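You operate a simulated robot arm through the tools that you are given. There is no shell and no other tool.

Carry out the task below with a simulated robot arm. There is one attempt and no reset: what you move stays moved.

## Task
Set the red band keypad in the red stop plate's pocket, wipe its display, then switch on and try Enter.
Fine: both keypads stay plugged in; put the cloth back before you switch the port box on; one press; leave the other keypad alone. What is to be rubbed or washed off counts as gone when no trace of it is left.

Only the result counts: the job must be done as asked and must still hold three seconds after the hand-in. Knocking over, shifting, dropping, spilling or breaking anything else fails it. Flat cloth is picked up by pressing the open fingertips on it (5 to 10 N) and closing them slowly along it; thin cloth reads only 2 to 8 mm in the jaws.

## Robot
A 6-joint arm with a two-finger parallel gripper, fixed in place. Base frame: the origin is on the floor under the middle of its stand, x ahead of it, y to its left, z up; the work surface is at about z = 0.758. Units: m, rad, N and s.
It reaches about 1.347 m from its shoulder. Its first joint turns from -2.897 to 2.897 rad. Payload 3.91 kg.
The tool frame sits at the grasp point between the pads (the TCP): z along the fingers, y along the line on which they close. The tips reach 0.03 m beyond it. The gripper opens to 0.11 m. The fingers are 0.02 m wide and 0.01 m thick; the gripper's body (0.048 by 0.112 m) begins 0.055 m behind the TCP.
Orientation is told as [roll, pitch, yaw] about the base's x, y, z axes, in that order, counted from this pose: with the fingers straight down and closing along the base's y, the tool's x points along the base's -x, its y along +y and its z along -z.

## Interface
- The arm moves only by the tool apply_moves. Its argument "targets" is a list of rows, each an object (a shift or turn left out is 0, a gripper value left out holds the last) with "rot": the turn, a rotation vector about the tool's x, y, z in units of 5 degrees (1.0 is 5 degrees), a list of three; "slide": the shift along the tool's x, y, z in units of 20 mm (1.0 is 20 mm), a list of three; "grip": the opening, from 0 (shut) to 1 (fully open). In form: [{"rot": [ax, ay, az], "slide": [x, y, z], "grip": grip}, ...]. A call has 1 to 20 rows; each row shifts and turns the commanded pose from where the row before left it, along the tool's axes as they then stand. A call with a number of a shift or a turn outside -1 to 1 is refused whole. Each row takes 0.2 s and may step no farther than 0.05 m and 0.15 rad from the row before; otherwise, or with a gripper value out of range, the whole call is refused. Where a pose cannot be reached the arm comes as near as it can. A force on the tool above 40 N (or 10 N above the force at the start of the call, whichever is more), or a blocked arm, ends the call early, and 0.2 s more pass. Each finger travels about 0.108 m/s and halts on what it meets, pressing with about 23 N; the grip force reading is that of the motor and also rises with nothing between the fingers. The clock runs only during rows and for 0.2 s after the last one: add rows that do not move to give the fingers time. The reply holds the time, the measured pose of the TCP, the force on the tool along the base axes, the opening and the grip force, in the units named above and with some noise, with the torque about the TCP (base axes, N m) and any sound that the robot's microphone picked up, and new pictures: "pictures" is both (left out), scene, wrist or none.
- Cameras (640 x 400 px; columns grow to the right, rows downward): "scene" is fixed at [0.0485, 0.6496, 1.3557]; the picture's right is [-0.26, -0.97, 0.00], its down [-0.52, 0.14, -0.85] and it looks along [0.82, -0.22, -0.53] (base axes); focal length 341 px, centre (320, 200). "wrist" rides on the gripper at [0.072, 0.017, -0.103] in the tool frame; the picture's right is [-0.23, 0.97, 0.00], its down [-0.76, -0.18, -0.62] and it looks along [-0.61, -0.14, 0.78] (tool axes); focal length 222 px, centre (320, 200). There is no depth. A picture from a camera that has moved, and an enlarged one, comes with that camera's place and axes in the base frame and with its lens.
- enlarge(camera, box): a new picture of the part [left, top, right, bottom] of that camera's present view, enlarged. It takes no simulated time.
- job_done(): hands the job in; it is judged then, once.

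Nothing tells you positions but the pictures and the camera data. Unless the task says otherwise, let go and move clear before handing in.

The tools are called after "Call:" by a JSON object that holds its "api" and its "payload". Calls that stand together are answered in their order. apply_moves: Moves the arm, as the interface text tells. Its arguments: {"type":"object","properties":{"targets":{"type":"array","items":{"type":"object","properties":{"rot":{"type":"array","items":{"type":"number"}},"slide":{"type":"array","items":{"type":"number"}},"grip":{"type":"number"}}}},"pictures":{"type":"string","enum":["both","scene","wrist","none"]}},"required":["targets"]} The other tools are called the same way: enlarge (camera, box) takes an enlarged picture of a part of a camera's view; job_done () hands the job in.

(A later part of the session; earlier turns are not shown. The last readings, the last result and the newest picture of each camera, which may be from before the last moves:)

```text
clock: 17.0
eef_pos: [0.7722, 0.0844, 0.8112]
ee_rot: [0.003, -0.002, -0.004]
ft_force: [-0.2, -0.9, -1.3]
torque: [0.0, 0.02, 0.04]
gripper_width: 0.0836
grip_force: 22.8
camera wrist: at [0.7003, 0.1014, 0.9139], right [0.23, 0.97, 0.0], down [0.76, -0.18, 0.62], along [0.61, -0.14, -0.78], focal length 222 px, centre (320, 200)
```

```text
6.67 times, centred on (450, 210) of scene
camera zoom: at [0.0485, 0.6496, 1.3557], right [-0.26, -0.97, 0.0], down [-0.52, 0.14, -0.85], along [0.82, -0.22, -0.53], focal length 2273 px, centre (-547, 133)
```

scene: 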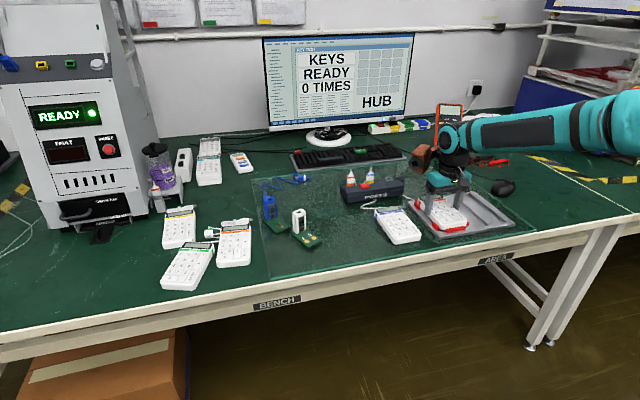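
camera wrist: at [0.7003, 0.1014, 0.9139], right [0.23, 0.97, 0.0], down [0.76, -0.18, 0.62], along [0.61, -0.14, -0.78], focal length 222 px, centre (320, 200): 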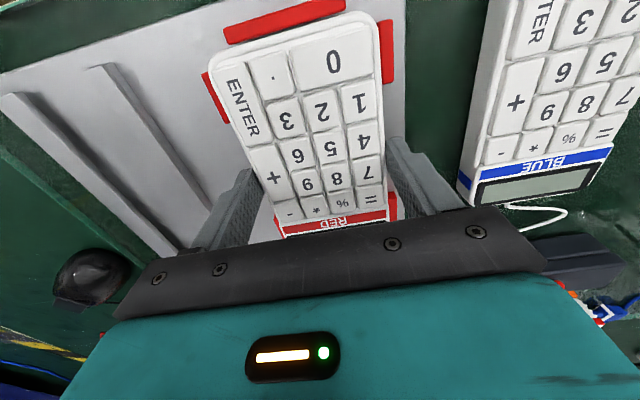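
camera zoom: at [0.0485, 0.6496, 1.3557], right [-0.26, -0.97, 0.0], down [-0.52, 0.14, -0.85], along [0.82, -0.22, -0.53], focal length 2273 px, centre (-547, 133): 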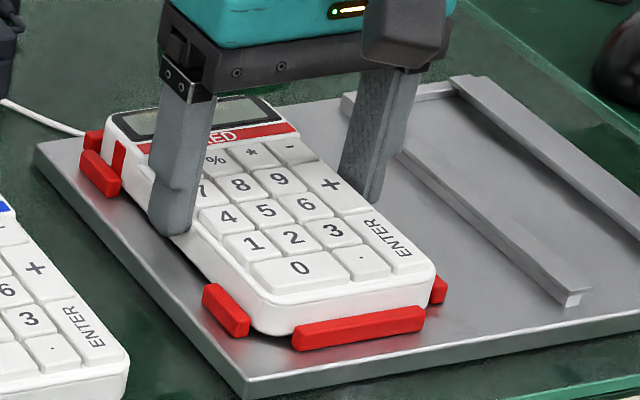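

The keypad is entering between the stops. I'll keep lowering until it rests.

Call:
{"api": "apply_moves", "payload": {"targets": [{"slide": [0, 0, 0.08]}, {"slide": [0, 0, 0.07]}, {"slide": [0, 0, 0]}]}}

Call:
{"api": "enlarge", "payload": {"camera": "scene", "box": [410, 180, 490, 240]}}

Call:
{"api": "enlarge", "payload": {"camera": "wrist", "box": [200, 0, 400, 80]}}

```text
clock: 17.8
eef_pos: [0.7722, 0.0844, 0.81]
ee_rot: [0.001, -0.003, -0.001]
ft_force: [-2.7, 1.0, 17.4]
torque: [0.05, 0.37, 0.04]
gripper_width: 0.0836
grip_force: 22.7
camera wrist: at [0.7001, 0.1011, 0.912], right [0.23, 0.97, 0.0], down [0.76, -0.18, 0.63], along [0.61, -0.14, -0.78], focal length 222 px, centre (320, 200)
```

scene: 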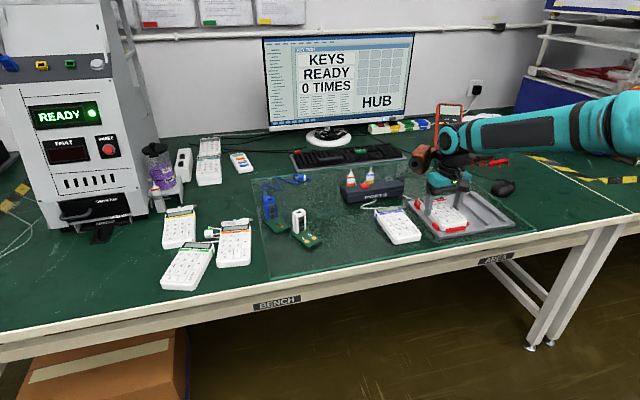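
wrist: 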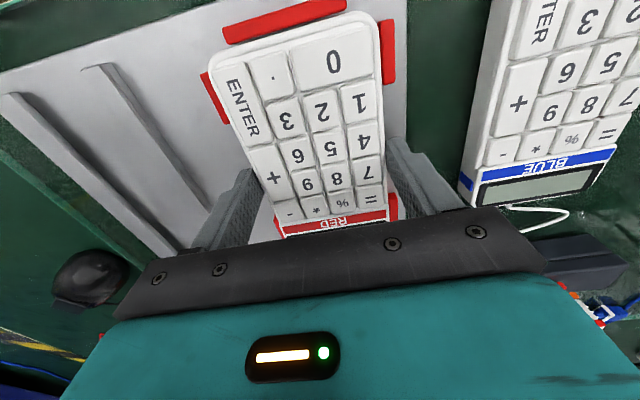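

```text
6.67 times, centred on (450, 210) of scene
camera zoom: at [0.0485, 0.6496, 1.3557], right [-0.26, -0.97, 0.0], down [-0.52, 0.14, -0.85], along [0.82, -0.22, -0.53], focal length 2273 px, centre (-547, 133)
```

zoom: 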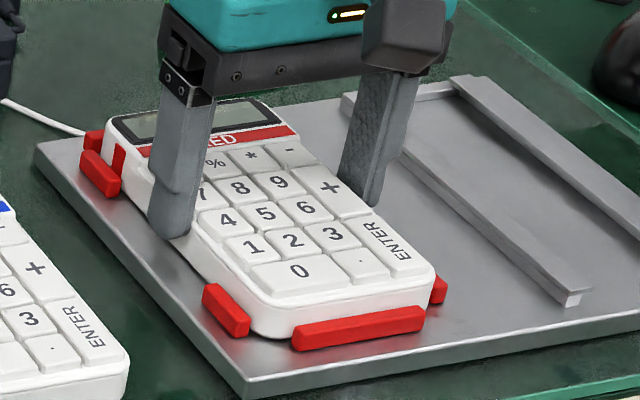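

```text
3.20 times, centred on (300, 40) of wrist
camera zoom: at [0.7001, 0.1011, 0.912], right [0.23, 0.97, 0.0], down [0.76, -0.18, 0.63], along [0.61, -0.14, -0.78], focal length 711 px, centre (384, 712)
```

zoom: 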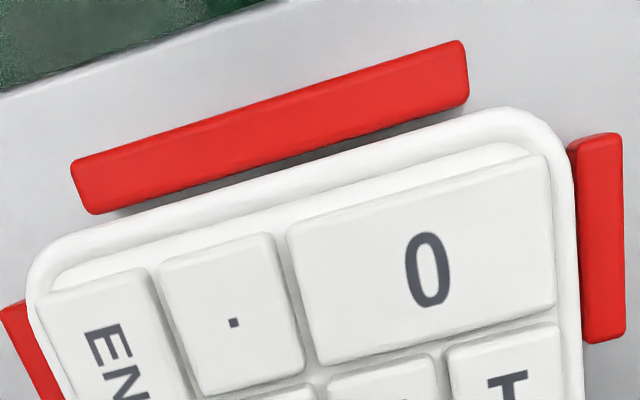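

The keypad has contacted the plate between all the stops, with 17 N down. I'll relieve the load and release it.

Call:
{"api": "apply_moves", "payload": {"targets": [{"slide": [0, 0, -0.05]}, {"grip": 0.8}, {"grip": 0.9}, {"grip": 1.0}, {"grip": 1.0}]}}

Call:
{"api": "enlarge", "payload": {"camera": "scene", "box": [410, 180, 490, 240]}}

Call:
{"api": "enlarge", "payload": {"camera": "wrist", "box": [180, 0, 430, 240]}}

```text
clock: 19.0
eef_pos: [0.7723, 0.0853, 0.8095]
ee_rot: [0.001, -0.003, -0.002]
ft_force: [0.6, -0.4, 0.0]
torque: [0.0, -0.01, -0.04]
gripper_width: 0.1103
grip_force: 0.1
camera wrist: at [0.7008, 0.1013, 0.912], right [0.23, 0.97, 0.0], down [0.76, -0.18, 0.62], along [0.61, -0.14, -0.78], focal length 222 px, centre (320, 200)
```

scene: 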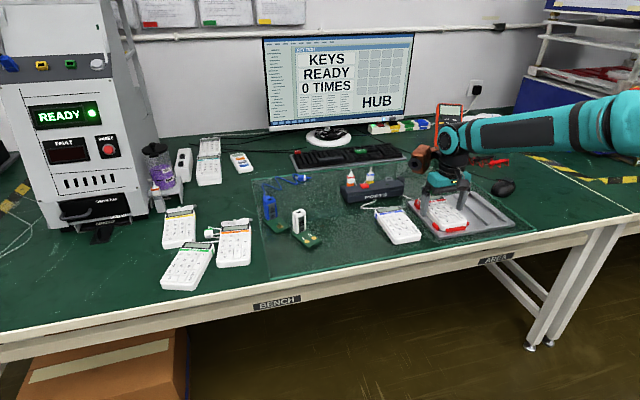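
wrist: 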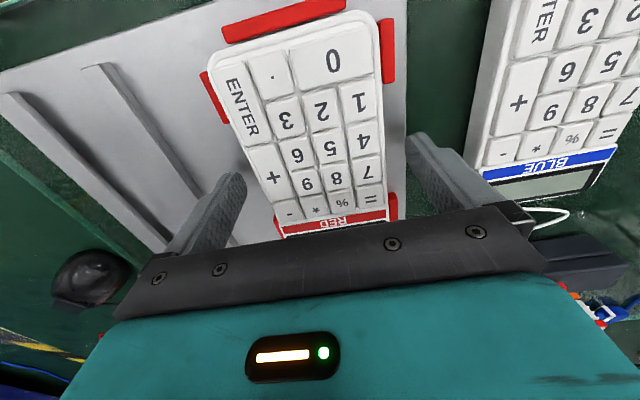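

```text
6.67 times, centred on (450, 210) of scene
camera zoom: at [0.0485, 0.6496, 1.3557], right [-0.26, -0.97, 0.0], down [-0.52, 0.14, -0.85], along [0.82, -0.22, -0.53], focal length 2273 px, centre (-547, 133)
```

zoom: 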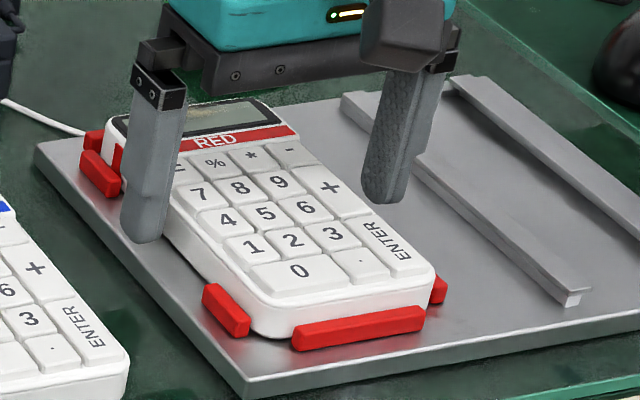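

```text
1.67 times, centred on (305, 120) of wrist
camera zoom: at [0.7008, 0.1013, 0.912], right [0.23, 0.97, 0.0], down [0.76, -0.18, 0.62], along [0.61, -0.14, -0.78], focal length 370 px, centre (345, 333)
```

zoom: 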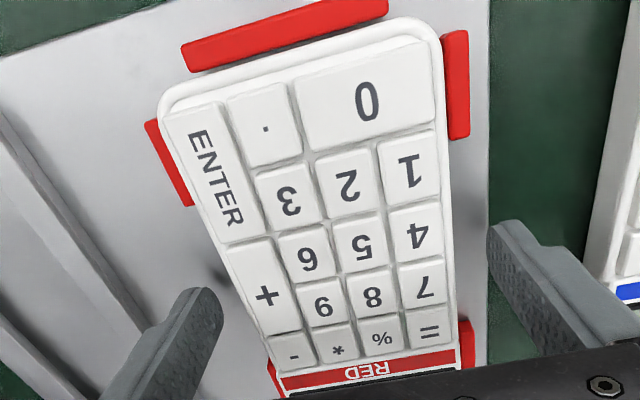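

The keypad is seated in the pocket and released. I'll raise straight up for an overview of the pocket, cable, plugs and cloth.

Call:
{"api": "apply_moves", "payload": {"targets": [{"slide": [0, 0, -0.5]}, {"slide": [0, 0, -0.9]}, {"slide": [0.2, 0, -0.9]}, {"slide": [0.5, 0, -0.9]}, {"slide": [0.5, 0, -0.9]}, {"slide": [0.5, 0, -0.9]}, {"slide": [0.5, 0, -0.9]}, {"slide": [0, 0, 0]}]}}

Call:
{"api": "enlarge", "payload": {"camera": "scene", "box": [330, 150, 530, 250]}}

Call:
{"api": "enlarge", "payload": {"camera": "wrist", "box": [170, 50, 470, 250]}}

```text
clock: 20.8
eef_pos: [0.7272, 0.0845, 0.9267]
ee_rot: [0.003, -0.002, -0.003]
ft_force: [0.5, 0.3, 0.2]
torque: [-0.01, 0.02, -0.02]
gripper_width: 0.1102
grip_force: 0.1
camera wrist: at [0.6556, 0.1014, 1.0295], right [0.23, 0.97, 0.0], down [0.76, -0.18, 0.62], along [0.61, -0.14, -0.78], focal length 222 px, centre (320, 200)
```

scene: 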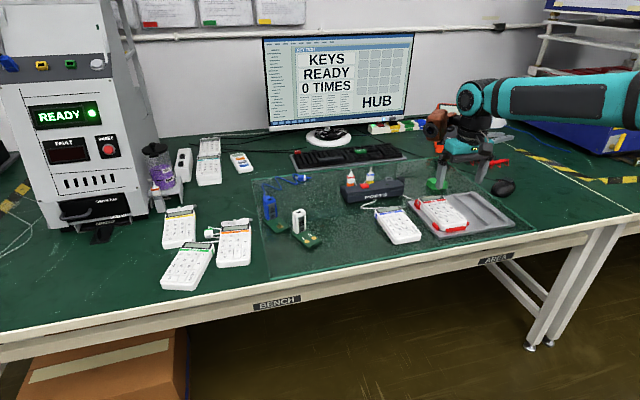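
wrist: 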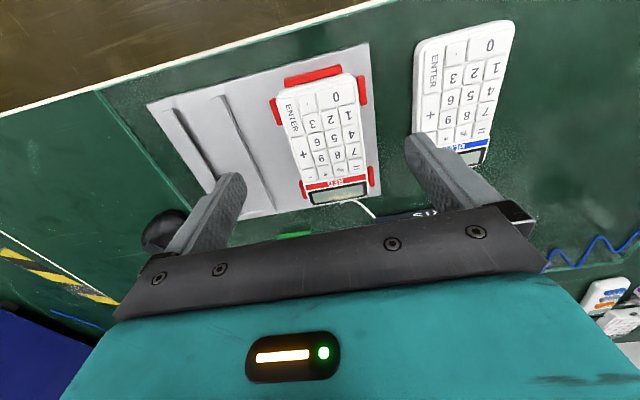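

```text
3.20 times, centred on (430, 200) of scene
camera zoom: at [0.0485, 0.6496, 1.3557], right [-0.26, -0.97, 0.0], down [-0.52, 0.14, -0.85], along [0.82, -0.22, -0.53], focal length 1091 px, centre (-32, 200)
```

zoom: 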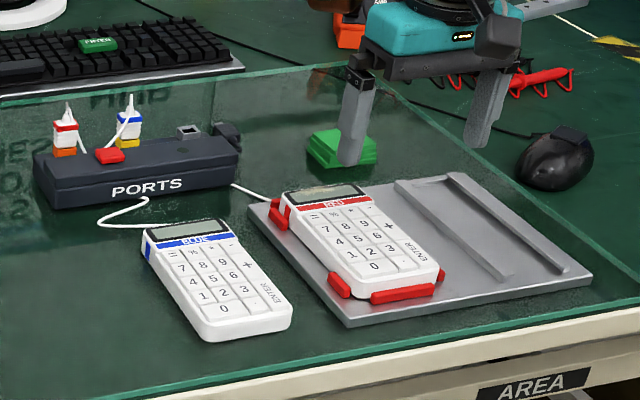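

```text
2.00 times, centred on (320, 150) of wrist
camera zoom: at [0.6556, 0.1014, 1.0295], right [0.23, 0.97, 0.0], down [0.76, -0.18, 0.62], along [0.61, -0.14, -0.78], focal length 444 px, centre (320, 300)
```

zoom: 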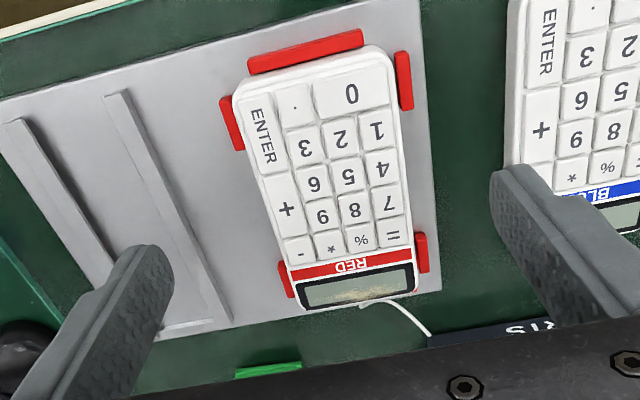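

The red keypad is in the pocket with its plug still in place. Next I'll move above the green cloth to look at it.

Call:
{"api": "apply_moves", "payload": {"targets": [{"slide": [-0.914, -0.373, -0.067]}, {"slide": [-0.914, -0.373, -0.067]}, {"slide": [-0.914, -0.373, -0.067]}, {"slide": [-0.914, -0.373, -0.067]}, {"slide": [-0.914, -0.373, -0.067]}, {"slide": [-0.914, -0.373, -0.067]}, {"slide": [-0.914, -0.373, -0.067]}, {"slide": [-0.914, -0.373, -0.067]}, {"slide": [-0.914, -0.373, -0.067]}, {"slide": [-0.914, -0.373, -0.067]}, {"slide": [0, 0, 0]}]}}

Call:
{"api": "enlarge", "payload": {"camera": "wrist", "box": [220, 50, 420, 220]}}

Call:
{"api": "enlarge", "payload": {"camera": "scene", "box": [400, 150, 480, 210]}}

```text
clock: 23.2
eef_pos: [0.9101, 0.0086, 0.9397]
ee_rot: [0.002, -0.002, -0.003]
ft_force: [-0.4, 0.1, -0.5]
torque: [0.01, 0.0, 0.01]
gripper_width: 0.1098
grip_force: 0.1
camera wrist: at [0.8387, 0.025, 1.0432], right [0.23, 0.97, 0.0], down [0.76, -0.18, 0.62], along [0.61, -0.14, -0.78], focal length 222 px, centre (320, 200)
```

scene: 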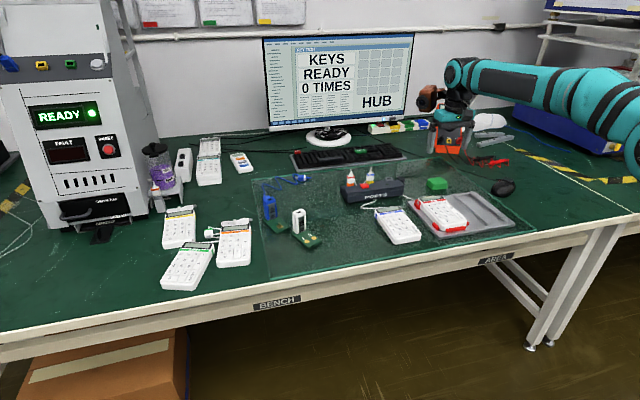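
wrist: 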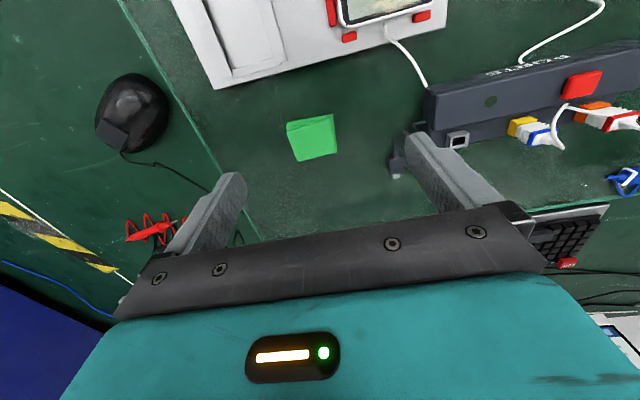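

```text
2.35 times, centred on (320, 135) of wrist
camera zoom: at [0.8387, 0.025, 1.0432], right [0.23, 0.97, 0.0], down [0.76, -0.18, 0.62], along [0.61, -0.14, -0.78], focal length 523 px, centre (320, 353)
```

zoom: 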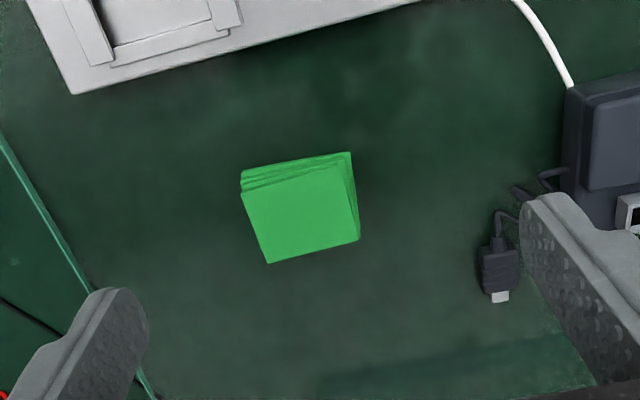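

```text
6.67 times, centred on (440, 180) of scene
camera zoom: at [0.0485, 0.6496, 1.3557], right [-0.26, -0.97, 0.0], down [-0.52, 0.14, -0.85], along [0.82, -0.22, -0.53], focal length 2273 px, centre (-480, 333)
```

zoom: 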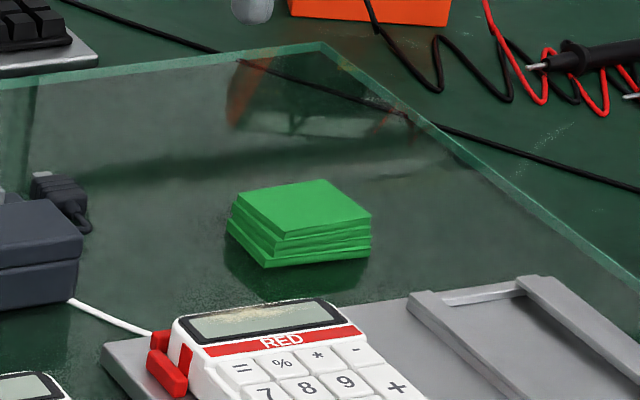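

The cloth is a folded pad roughly 45 mm square and 15 mm thick. I'll zoom in to get its exact pose.

Call:
{"api": "enlarge", "payload": {"camera": "wrist", "box": [275, 100, 355, 170]}}

Call:
{"api": "enlarge", "payload": {"camera": "scene", "box": [420, 165, 460, 195]}}

Call:
{"api": "enlarge", "payload": {"camera": "wrist", "box": [320, 0, 440, 60]}}

```text
5.71 times, centred on (315, 135) of wrist
camera zoom: at [0.8387, 0.025, 1.0432], right [0.23, 0.97, 0.0], down [0.76, -0.18, 0.62], along [0.61, -0.14, -0.78], focal length 1269 px, centre (349, 571)
```

zoom: 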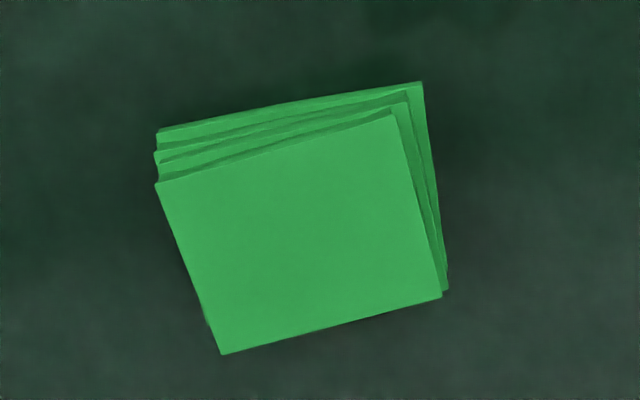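

```text
13.33 times, centred on (440, 180) of scene
camera zoom: at [0.0485, 0.6496, 1.3557], right [-0.26, -0.97, 0.0], down [-0.52, 0.14, -0.85], along [0.82, -0.22, -0.53], focal length 4546 px, centre (-1280, 467)
```

zoom: 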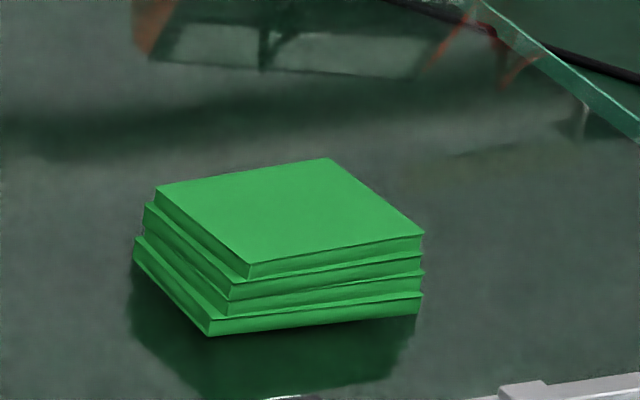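

```text
5.33 times, centred on (380, 30) of wrist
camera zoom: at [0.8387, 0.025, 1.0432], right [0.23, 0.97, 0.0], down [0.76, -0.18, 0.62], along [0.61, -0.14, -0.78], focal length 1185 px, centre (0, 1107)
```

zoom: 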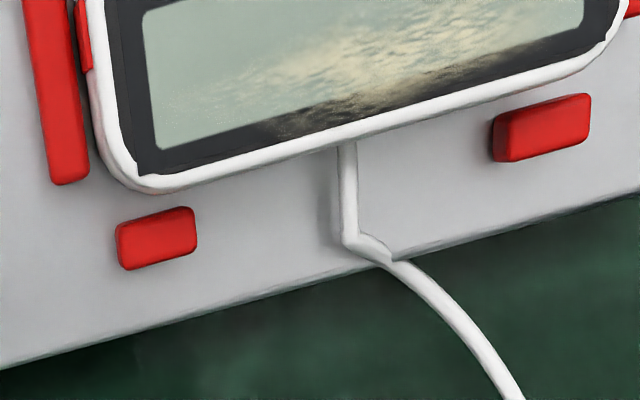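

The cloth centre is about (0.951, -0.012), roughly 54 mm wide in y, with about +3° yaw. I'll move above it and turn the gripper to match.

Call:
{"api": "apply_moves", "payload": {"targets": [{"slide": [-0.51, -0.26, 0.9], "grip": 1}, {"slide": [-0.51, -0.26, 0.9]}, {"slide": [-0.51, -0.26, 0.9]}, {"slide": [-0.51, -0.26, 0.9]}, {"rot": [0, 0, -0.6]}, {"slide": [0, 0, 0]}]}}

Call:
{"api": "enlarge", "payload": {"camera": "wrist", "box": [200, 40, 440, 220]}}

Call:
{"api": "enlarge", "payload": {"camera": "scene", "box": [390, 120, 490, 200]}}

```text
clock: 24.6
eef_pos: [0.9504, -0.0115, 0.869]
ee_rot: [0.0, -0.003, 0.052]
ft_force: [0.1, 0.2, 0.6]
torque: [0.0, 0.04, 0.0]
gripper_width: 0.11
grip_force: 0.1
camera wrist: at [0.8785, 0.0017, 0.9714], right [0.18, 0.98, 0.0], down [0.77, -0.14, 0.62], along [0.61, -0.11, -0.78], focal length 222 px, centre (320, 200)
```

scene: 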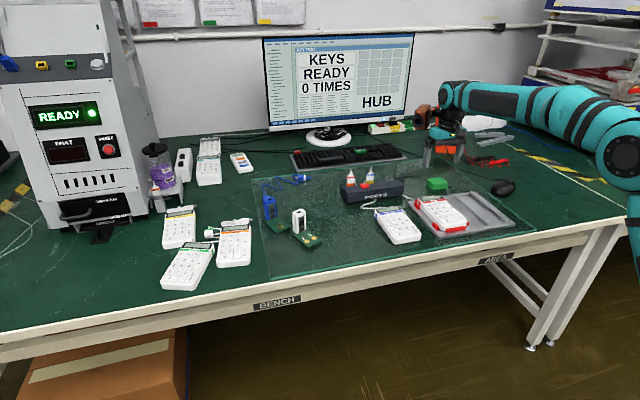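
wrist: 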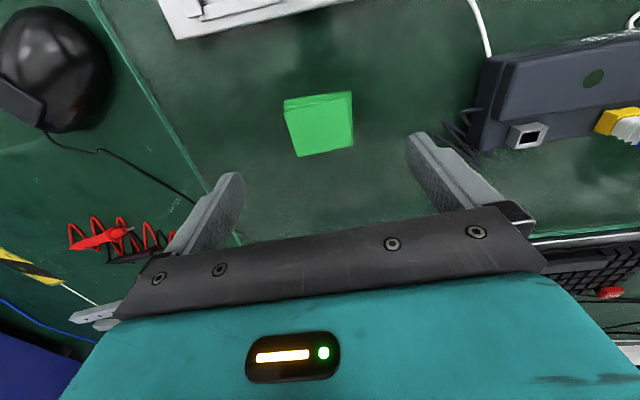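

```text
2.22 times, centred on (320, 130) of wrist
camera zoom: at [0.8785, 0.0017, 0.9714], right [0.18, 0.98, 0.0], down [0.77, -0.14, 0.62], along [0.61, -0.11, -0.78], focal length 494 px, centre (320, 356)
```

zoom: 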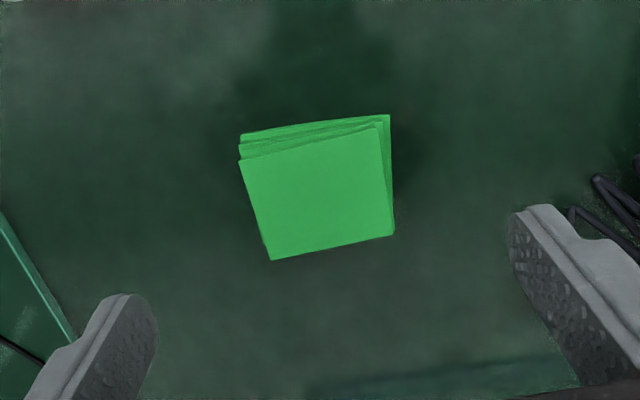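

```text
5.00 times, centred on (440, 160) of scene
camera zoom: at [0.0485, 0.6496, 1.3557], right [-0.26, -0.97, 0.0], down [-0.52, 0.14, -0.85], along [0.82, -0.22, -0.53], focal length 1705 px, centre (-280, 400)
```

zoom: 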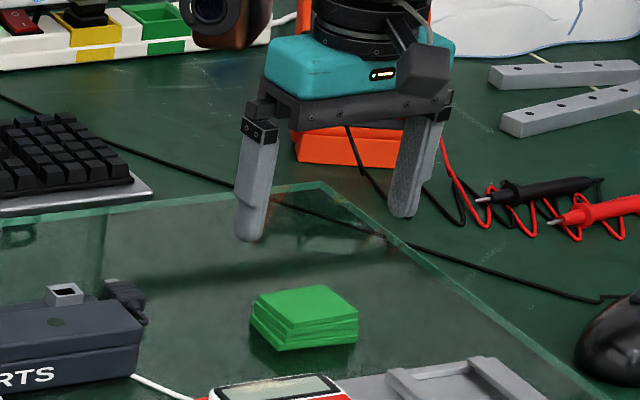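

The cloth is centred between the fingers. I'll descend and close on its sides.

Call:
{"api": "apply_moves", "payload": {"targets": [{"slide": [0, 0, 0.9], "grip": 1}, {"slide": [0, 0.05, 0.9]}, {"slide": [0, 0, 0.9]}, {"slide": [0, 0, 0.6]}, {"slide": [0, 0, 0.25]}, {"slide": [0, 0, 0]}]}}

Call:
{"api": "enlarge", "payload": {"camera": "scene", "box": [400, 140, 480, 200]}}

Call:
{"api": "enlarge", "payload": {"camera": "wrist", "box": [200, 60, 440, 240]}}

```text
clock: 26.0
eef_pos: [0.9523, -0.0109, 0.7966]
ee_rot: [0.0, -0.001, 0.05]
ft_force: [-0.9, -0.7, 0.4]
torque: [-0.04, 0.02, 0.01]
gripper_width: 0.1102
grip_force: 0.0
camera wrist: at [0.8797, 0.0021, 0.8999], right [0.18, 0.98, 0.0], down [0.77, -0.14, 0.62], along [0.61, -0.11, -0.78], focal length 222 px, centre (320, 200)
```

scene: 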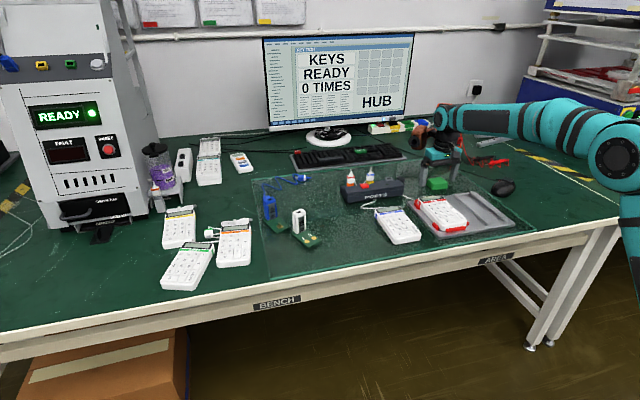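
wrist: 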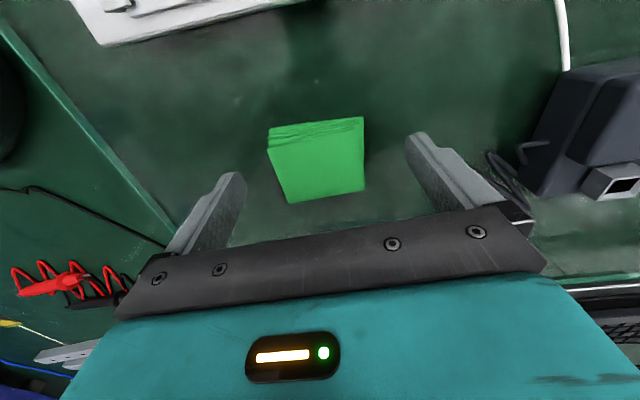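

```text
6.67 times, centred on (440, 170) of scene
camera zoom: at [0.0485, 0.6496, 1.3557], right [-0.26, -0.97, 0.0], down [-0.52, 0.14, -0.85], along [0.82, -0.22, -0.53], focal length 2273 px, centre (-480, 400)
```

zoom: 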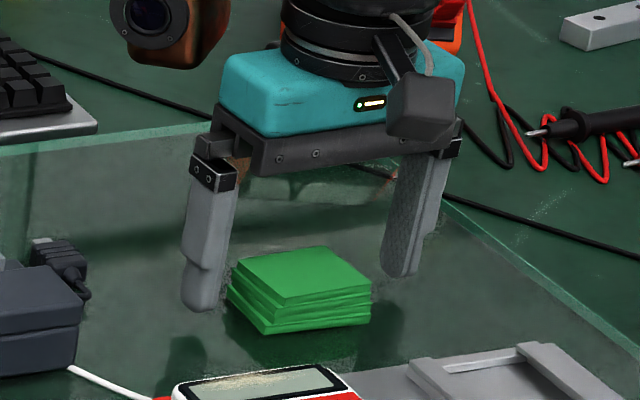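

```text
2.22 times, centred on (320, 150) of wrist
camera zoom: at [0.8797, 0.0021, 0.8999], right [0.18, 0.98, 0.0], down [0.77, -0.14, 0.62], along [0.61, -0.11, -0.78], focal length 494 px, centre (320, 311)
```

zoom: 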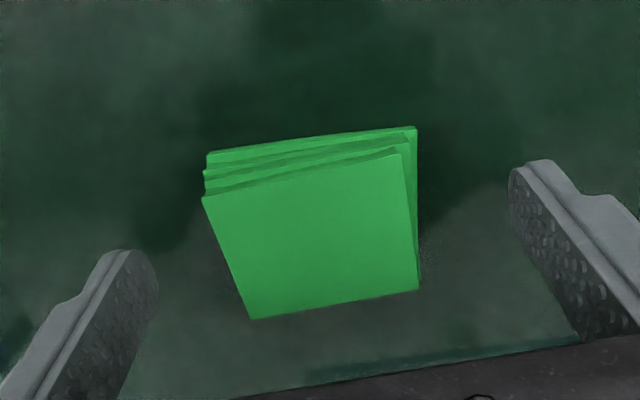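

The fingers are on either side of the pad. I'll raise 2 mm so the cloth protrudes below the tips, then close slowly.

Call:
{"api": "apply_moves", "payload": {"targets": [{"slide": [0, 0, -0.1], "grip": 0.8}, {"grip": 0.65}, {"grip": 0.58}, {"grip": 0.53}, {"grip": 0.48}, {"grip": 0.44}, {"grip": 0.44}]}}

Call:
{"api": "enlarge", "payload": {"camera": "scene", "box": [400, 140, 480, 200]}}

Call:
{"api": "enlarge", "payload": {"camera": "wrist", "box": [200, 60, 440, 240]}}

```text
clock: 27.6
eef_pos: [0.9519, -0.011, 0.7992]
ee_rot: [0.001, -0.004, 0.051]
ft_force: [1.3, 0.2, 0.7]
torque: [0.02, -0.03, -0.03]
gripper_width: 0.0594
grip_force: 22.9
camera wrist: at [0.8796, 0.0021, 0.9019], right [0.18, 0.98, 0.0], down [0.77, -0.14, 0.62], along [0.61, -0.11, -0.78], focal length 222 px, centre (320, 200)
```

scene: 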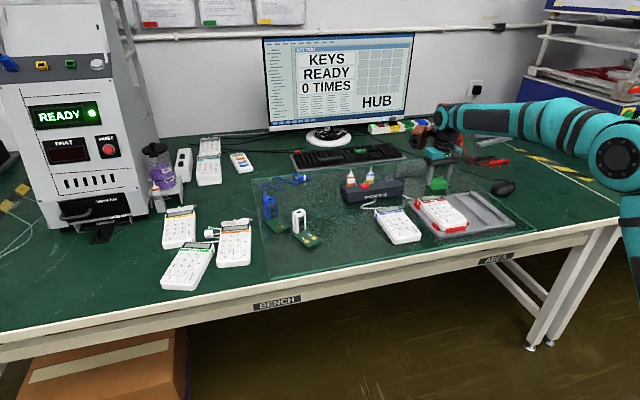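
wrist: 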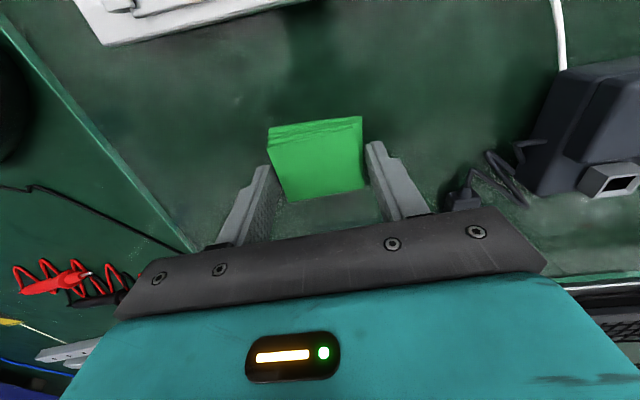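

```text
6.67 times, centred on (440, 170) of scene
camera zoom: at [0.0485, 0.6496, 1.3557], right [-0.26, -0.97, 0.0], down [-0.52, 0.14, -0.85], along [0.82, -0.22, -0.53], focal length 2273 px, centre (-480, 400)
```

zoom: 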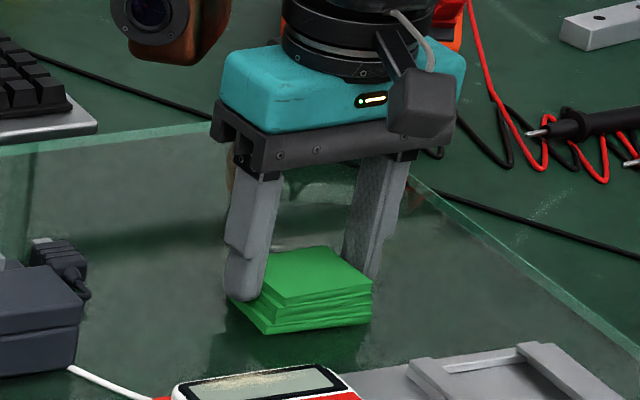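

```text
2.22 times, centred on (320, 150) of wrist
camera zoom: at [0.8796, 0.0021, 0.9019], right [0.18, 0.98, 0.0], down [0.77, -0.14, 0.62], along [0.61, -0.11, -0.78], focal length 494 px, centre (320, 311)
```

zoom: 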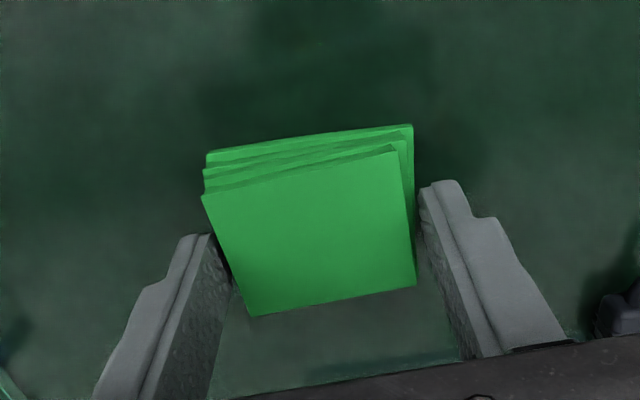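

The cloth is gripped firmly, 59.4 mm across. I'll lift it, square up the yaw, and carry it over the red keypad's display.

Call:
{"api": "apply_moves", "payload": {"targets": [{"slide": [0, 0, -0.3]}, {"slide": [0, 0, -0.8]}, {"slide": [0, 0, -0.9]}, {"slide": [0, 0, -0.9]}, {"slide": [0, 0, -0.6]}, {"rot": [0, 0, 0.6]}, {"slide": [0.933, 0.79, 0]}, {"slide": [0.933, 0.79, 0]}, {"slide": [0.933, 0.79, 0]}, {"slide": [0.933, 0.79, 0]}, {"slide": [0.933, 0.79, 0]}, {"slide": [0.733, 0.79, 0]}, {"slide": [0, 0, 0]}]}}

Call:
{"api": "enlarge", "payload": {"camera": "scene", "box": [390, 120, 510, 210]}}

Call:
{"api": "enlarge", "payload": {"camera": "wrist", "box": [180, 0, 460, 240]}}

```text
clock: 30.4
eef_pos: [0.8435, 0.0844, 0.8696]
ee_rot: [0.002, -0.003, -0.002]
ft_force: [0.3, 0.3, -0.3]
torque: [0.01, 0.0, -0.01]
gripper_width: 0.0591
grip_force: 23.4
camera wrist: at [0.7721, 0.1009, 0.9724], right [0.23, 0.97, 0.0], down [0.76, -0.18, 0.62], along [0.61, -0.14, -0.78], focal length 222 px, centre (320, 200)
```

scene: 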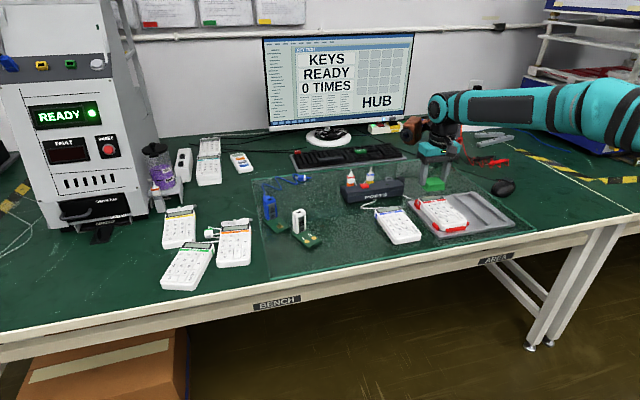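
wrist: 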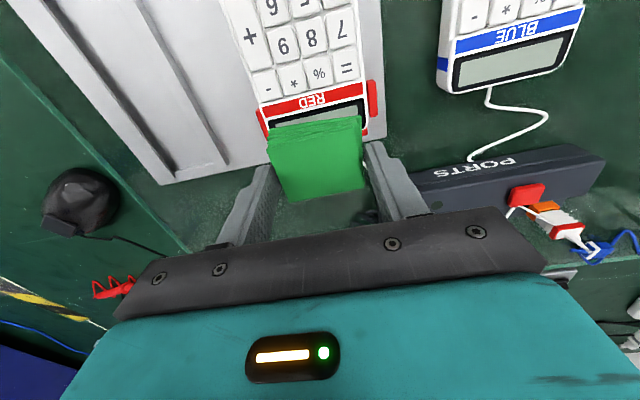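

```text
4.44 times, centred on (450, 165) of scene
camera zoom: at [0.0485, 0.6496, 1.3557], right [-0.26, -0.97, 0.0], down [-0.52, 0.14, -0.85], along [0.82, -0.22, -0.53], focal length 1515 px, centre (-258, 356)
```

zoom: 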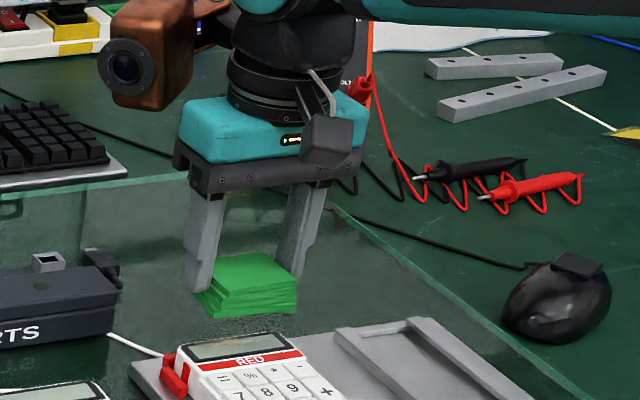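

```text
1.67 times, centred on (320, 120) of wrist
camera zoom: at [0.7721, 0.1009, 0.9724], right [0.23, 0.97, 0.0], down [0.76, -0.18, 0.62], along [0.61, -0.14, -0.78], focal length 370 px, centre (320, 333)
```

zoom: 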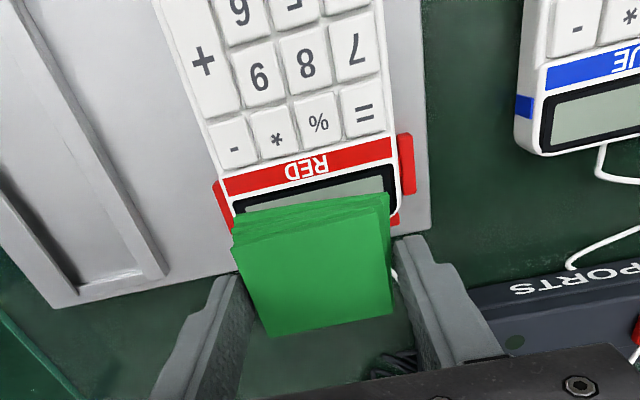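

The cloth is over the display, just clear of the keys. I'll lower slowly to find contact.

Call:
{"api": "apply_moves", "payload": {"targets": [{"slide": [0, 0, 0.6]}, {"slide": [0, 0, 0.4]}, {"slide": [0, 0, 0.3]}, {"slide": [0, 0, 0]}]}}

Call:
{"api": "enlarge", "payload": {"camera": "scene", "box": [400, 150, 480, 210]}}

```text
clock: 31.4
eef_pos: [0.844, 0.0844, 0.8437]
ee_rot: [0.002, 0.0, -0.003]
ft_force: [-0.1, -0.8, -1.1]
torque: [0.04, -0.03, 0.0]
gripper_width: 0.0592
grip_force: 23.2
camera wrist: at [0.7718, 0.1008, 0.9462], right [0.23, 0.97, 0.0], down [0.76, -0.18, 0.62], along [0.61, -0.14, -0.78], focal length 222 px, centre (320, 200)
```

scene: 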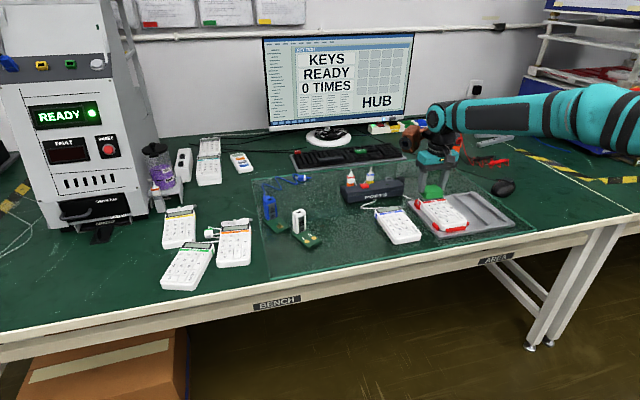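
wrist: 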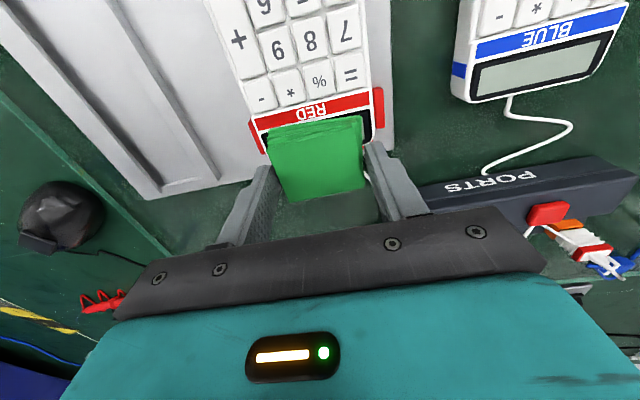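

```text
6.67 times, centred on (440, 180) of scene
camera zoom: at [0.0485, 0.6496, 1.3557], right [-0.26, -0.97, 0.0], down [-0.52, 0.14, -0.85], along [0.82, -0.22, -0.53], focal length 2273 px, centre (-480, 333)
```

zoom: 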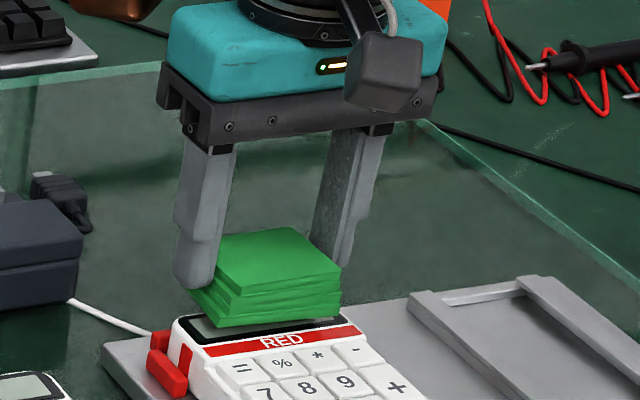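

I'm close to contact. I'll take 2 mm steps down.

Call:
{"api": "apply_moves", "payload": {"targets": [{"slide": [0, 0, 0.1]}, {"slide": [0, 0, 0.1]}, {"slide": [0, 0, 0]}], "pictures": "none"}}

Call:
{"api": "enlarge", "payload": {"camera": "scene", "box": [420, 170, 470, 210]}}

```text
clock: 32.2
eef_pos: [0.8442, 0.0854, 0.8393]
ee_rot: [0.002, -0.001, -0.001]
ft_force: [-0.6, 0.1, -1.0]
torque: [0.02, -0.01, 0.03]
gripper_width: 0.0591
grip_force: 22.9
```

```text
10.00 times, centred on (445, 190) of scene
camera zoom: at [0.0485, 0.6496, 1.3557], right [-0.26, -0.97, 0.0], down [-0.52, 0.14, -0.85], along [0.82, -0.22, -0.53], focal length 3410 px, centre (-930, 300)
```

zoom: 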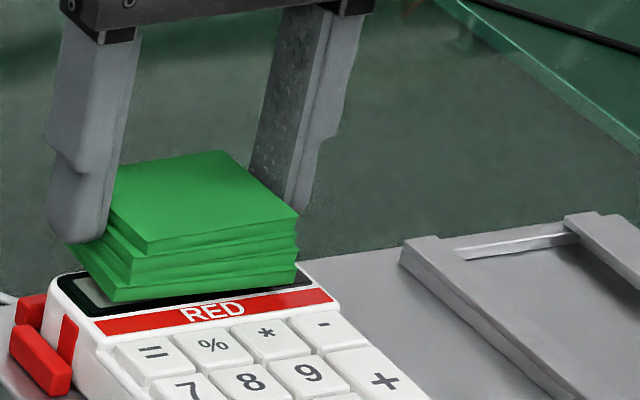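

Call:
{"api": "apply_moves", "payload": {"targets": [{"slide": [0, 0, 0.08]}, {"slide": [0, 0, 0.08]}, {"slide": [0, 0, 0]}], "pictures": "none"}}

Call:
{"api": "enlarge", "payload": {"camera": "scene", "box": [420, 170, 470, 210]}}

```text
clock: 33.0
eef_pos: [0.8443, 0.0844, 0.8375]
ee_rot: [0.001, -0.003, -0.001]
ft_force: [-0.1, 0.0, -0.9]
torque: [-0.02, 0.01, 0.03]
gripper_width: 0.0589
grip_force: 23.3
```

```text
10.00 times, centred on (445, 190) of scene
camera zoom: at [0.0485, 0.6496, 1.3557], right [-0.26, -0.97, 0.0], down [-0.52, 0.14, -0.85], along [0.82, -0.22, -0.53], focal length 3410 px, centre (-930, 300)
```

zoom: 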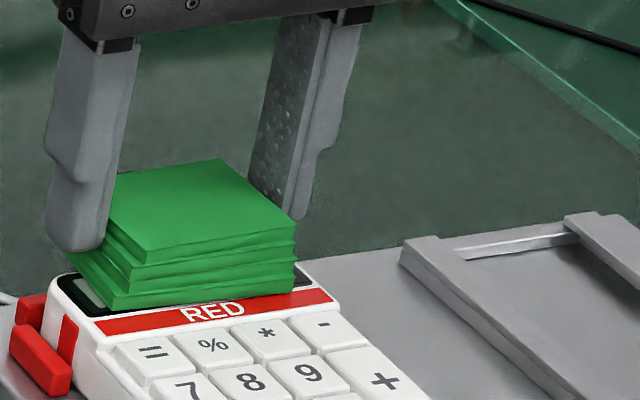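

Call:
{"api": "apply_moves", "payload": {"targets": [{"slide": [0, 0, 0.08]}, {"slide": [0, 0, 0.06]}, {"slide": [0, 0, 0]}], "pictures": "none"}}

Call:
{"api": "enlarge", "payload": {"camera": "scene", "box": [420, 170, 470, 210]}}

```text
clock: 33.8
eef_pos: [0.8429, 0.0842, 0.8352]
ee_rot: [0.001, -0.004, -0.001]
ft_force: [2.7, 1.4, 16.9]
torque: [0.06, 0.04, -0.08]
gripper_width: 0.0593
grip_force: 23.4
```

```text
10.00 times, centred on (445, 190) of scene
camera zoom: at [0.0485, 0.6496, 1.3557], right [-0.26, -0.97, 0.0], down [-0.52, 0.14, -0.85], along [0.82, -0.22, -0.53], focal length 3410 px, centre (-930, 300)
```

zoom: 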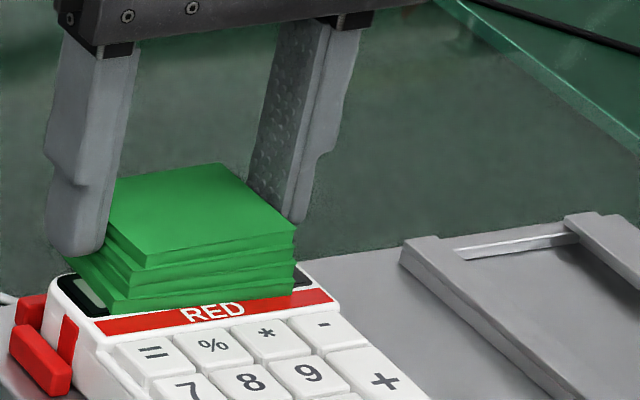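

I have contact at 17 N, so I'll ease off to a light press before stroking along the display.

Call:
{"api": "apply_moves", "payload": {"targets": [{"slide": [0, 0, -0.035]}, {"slide": [0, 0, 0]}], "pictures": "none"}}

```text
clock: 34.4
eef_pos: [0.845, 0.0839, 0.8362]
ee_rot: [0.001, -0.001, -0.003]
ft_force: [1.4, -0.6, 17.4]
torque: [0.0, 0.08, -0.03]
gripper_width: 0.0588
grip_force: 22.7
```

Call:
{"api": "apply_moves", "payload": {"targets": [{"slide": [0, 0, -0.04]}, {"slide": [0, 0, 0]}], "pictures": "none"}}

```text
clock: 35.0
eef_pos: [0.8435, 0.0849, 0.8357]
ee_rot: [0.001, -0.001, 0.001]
ft_force: [0.5, 0.3, 10.9]
torque: [0.01, 0.07, -0.01]
gripper_width: 0.0589
grip_force: 23.6
```

Call:
{"api": "apply_moves", "payload": {"targets": [{"slide": [0, 0, -0.02]}, {"slide": [0, 0.15, 0]}, {"slide": [0, 0.2, 0]}, {"slide": [0, 0.2, 0]}, {"slide": [0, 0.2, 0]}, {"slide": [0, 0, 0]}], "pictures": "both"}}

Call:
{"api": "enlarge", "payload": {"camera": "scene", "box": [410, 170, 490, 230]}}

```text
clock: 36.4
eef_pos: [0.8434, 0.0997, 0.8361]
ee_rot: [0.002, -0.001, 0.0]
ft_force: [-0.3, 0.4, -0.1]
torque: [0.01, 0.03, -0.01]
gripper_width: 0.0588
grip_force: 22.7
camera wrist: at [0.7718, 0.1165, 0.938], right [0.23, 0.97, 0.0], down [0.76, -0.18, 0.62], along [0.61, -0.14, -0.78], focal length 222 px, centre (320, 200)
```

scene: 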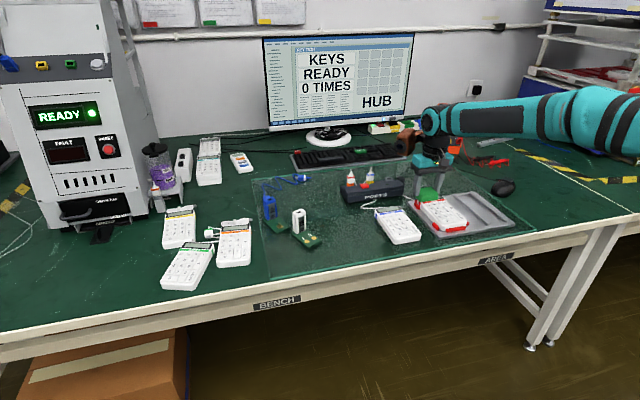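
wrist: 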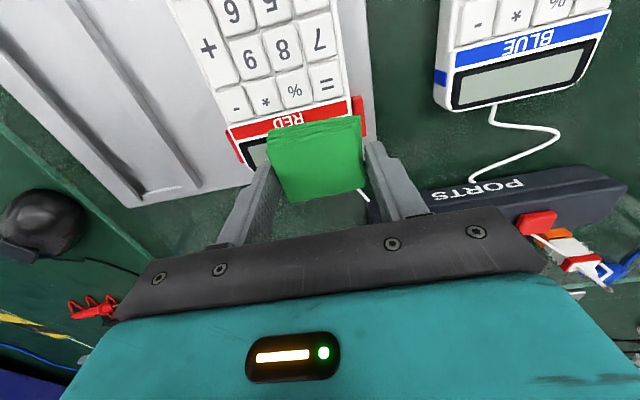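

```text
6.67 times, centred on (450, 200) of scene
camera zoom: at [0.0485, 0.6496, 1.3557], right [-0.26, -0.97, 0.0], down [-0.52, 0.14, -0.85], along [0.82, -0.22, -0.53], focal length 2273 px, centre (-547, 200)
```

zoom: 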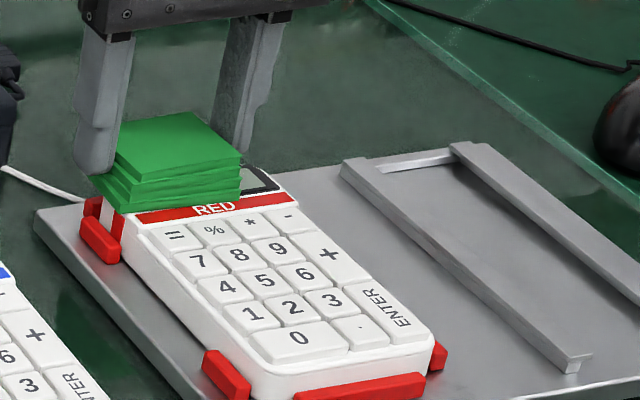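

Contact was lost at the end of that stroke. I'll press down slightly and check the force before the return stroke.

Call:
{"api": "apply_moves", "payload": {"targets": [{"slide": [0, 0, 0.045]}, {"slide": [0, 0, 0]}], "pictures": "none"}}

```text
clock: 37.0
eef_pos: [0.8437, 0.0987, 0.8359]
ee_rot: [0.002, 0.0, -0.001]
ft_force: [1.3, 1.4, 4.8]
torque: [0.04, -0.04, -0.01]
gripper_width: 0.0591
grip_force: 22.9
```

Call:
{"api": "apply_moves", "payload": {"targets": [{"slide": [0, 0, 0.02]}, {"slide": [0, -0.15, 0]}, {"slide": [0, -0.2, 0]}, {"slide": [0, -0.2, 0]}, {"slide": [0, -0.2, 0]}, {"slide": [0, -0.2, 0]}], "pictures": "none"}}

```text
clock: 38.4
eef_pos: [0.8439, 0.0796, 0.8356]
ee_rot: [0.001, -0.003, -0.003]
ft_force: [0.5, 3.5, 6.7]
torque: [0.07, 0.03, -0.04]
gripper_width: 0.0591
grip_force: 22.9
```

There's a good light press at about 7 N with friction showing. I'll continue the stroke to the other end and back.

Call:
{"api": "apply_moves", "payload": {"targets": [{"slide": [0, -0.2, 0]}, {"slide": [0, -0.2, 0]}, {"slide": [0, -0.2, 0]}, {"slide": [0, -0.15, 0]}, {"slide": [0, 0, 0]}], "pictures": "both"}}

Call:
{"api": "enlarge", "payload": {"camera": "scene", "box": [410, 170, 490, 230]}}

Call:
{"api": "enlarge", "payload": {"camera": "wrist", "box": [220, 60, 420, 200]}}

```text
clock: 39.6
eef_pos: [0.8439, 0.067, 0.834]
ee_rot: [0.002, -0.003, 0.001]
ft_force: [0.4, 6.9, 18.7]
torque: [0.27, 0.08, -0.07]
gripper_width: 0.0587
grip_force: 22.9
camera wrist: at [0.7714, 0.0829, 0.937], right [0.23, 0.97, 0.0], down [0.76, -0.18, 0.62], along [0.61, -0.14, -0.78], focal length 222 px, centre (320, 200)
```

scene: 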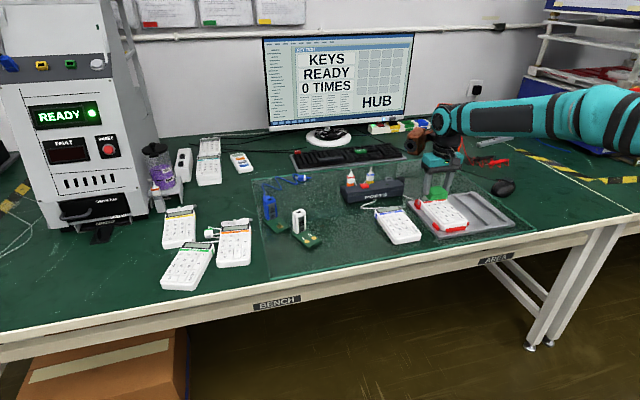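
wrist: 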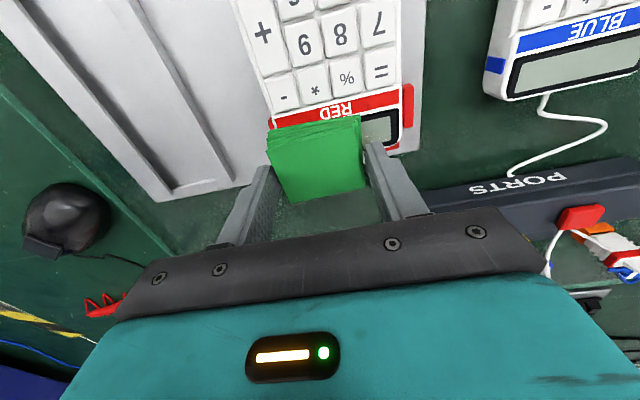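

```text
6.67 times, centred on (450, 200) of scene
camera zoom: at [0.0485, 0.6496, 1.3557], right [-0.26, -0.97, 0.0], down [-0.52, 0.14, -0.85], along [0.82, -0.22, -0.53], focal length 2273 px, centre (-547, 200)
```

zoom: 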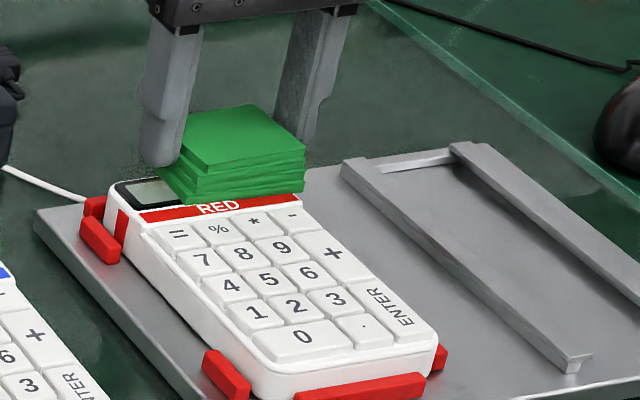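

```text
2.86 times, centred on (320, 130) of wrist
camera zoom: at [0.7714, 0.0829, 0.937], right [0.23, 0.97, 0.0], down [0.76, -0.18, 0.62], along [0.61, -0.14, -0.78], focal length 635 px, centre (320, 400)
```

zoom: 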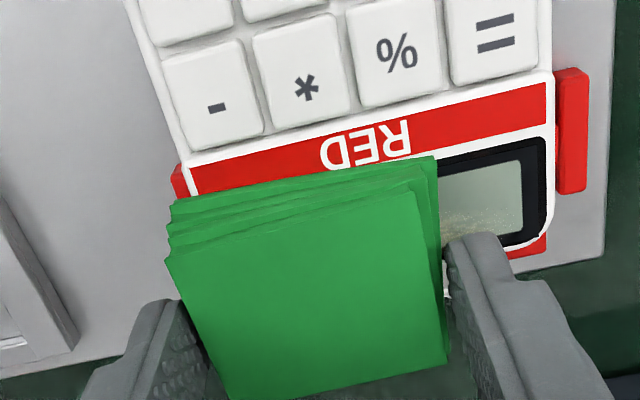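

The smudge is fading. I'll ease the pressure a bit and make more passes back and forth.

Call:
{"api": "apply_moves", "payload": {"targets": [{"slide": [0, 0, -0.05]}, {"slide": [0, 0.2, 0]}, {"slide": [0, 0.25, 0]}, {"slide": [0, 0.25, 0]}, {"slide": [0, 0.25, 0]}, {"slide": [0, 0.25, 0]}], "pictures": "none"}}

```text
clock: 41.0
eef_pos: [0.8447, 0.0892, 0.8349]
ee_rot: [0.001, 0.0, -0.001]
ft_force: [-0.3, -0.4, 0.6]
torque: [-0.04, 0.0, -0.01]
gripper_width: 0.0589
grip_force: 23.5
```

Call:
{"api": "apply_moves", "payload": {"targets": [{"slide": [0, 0, 0.04]}, {"slide": [0, 0.1, 0]}, {"slide": [0, 0.1, 0]}], "pictures": "none"}}

```text
clock: 41.8
eef_pos: [0.8442, 0.093, 0.8349]
ee_rot: [0.001, -0.003, 0.0]
ft_force: [-0.8, -2.7, 5.2]
torque: [-0.09, 0.0, -0.01]
gripper_width: 0.0592
grip_force: 23.0
```

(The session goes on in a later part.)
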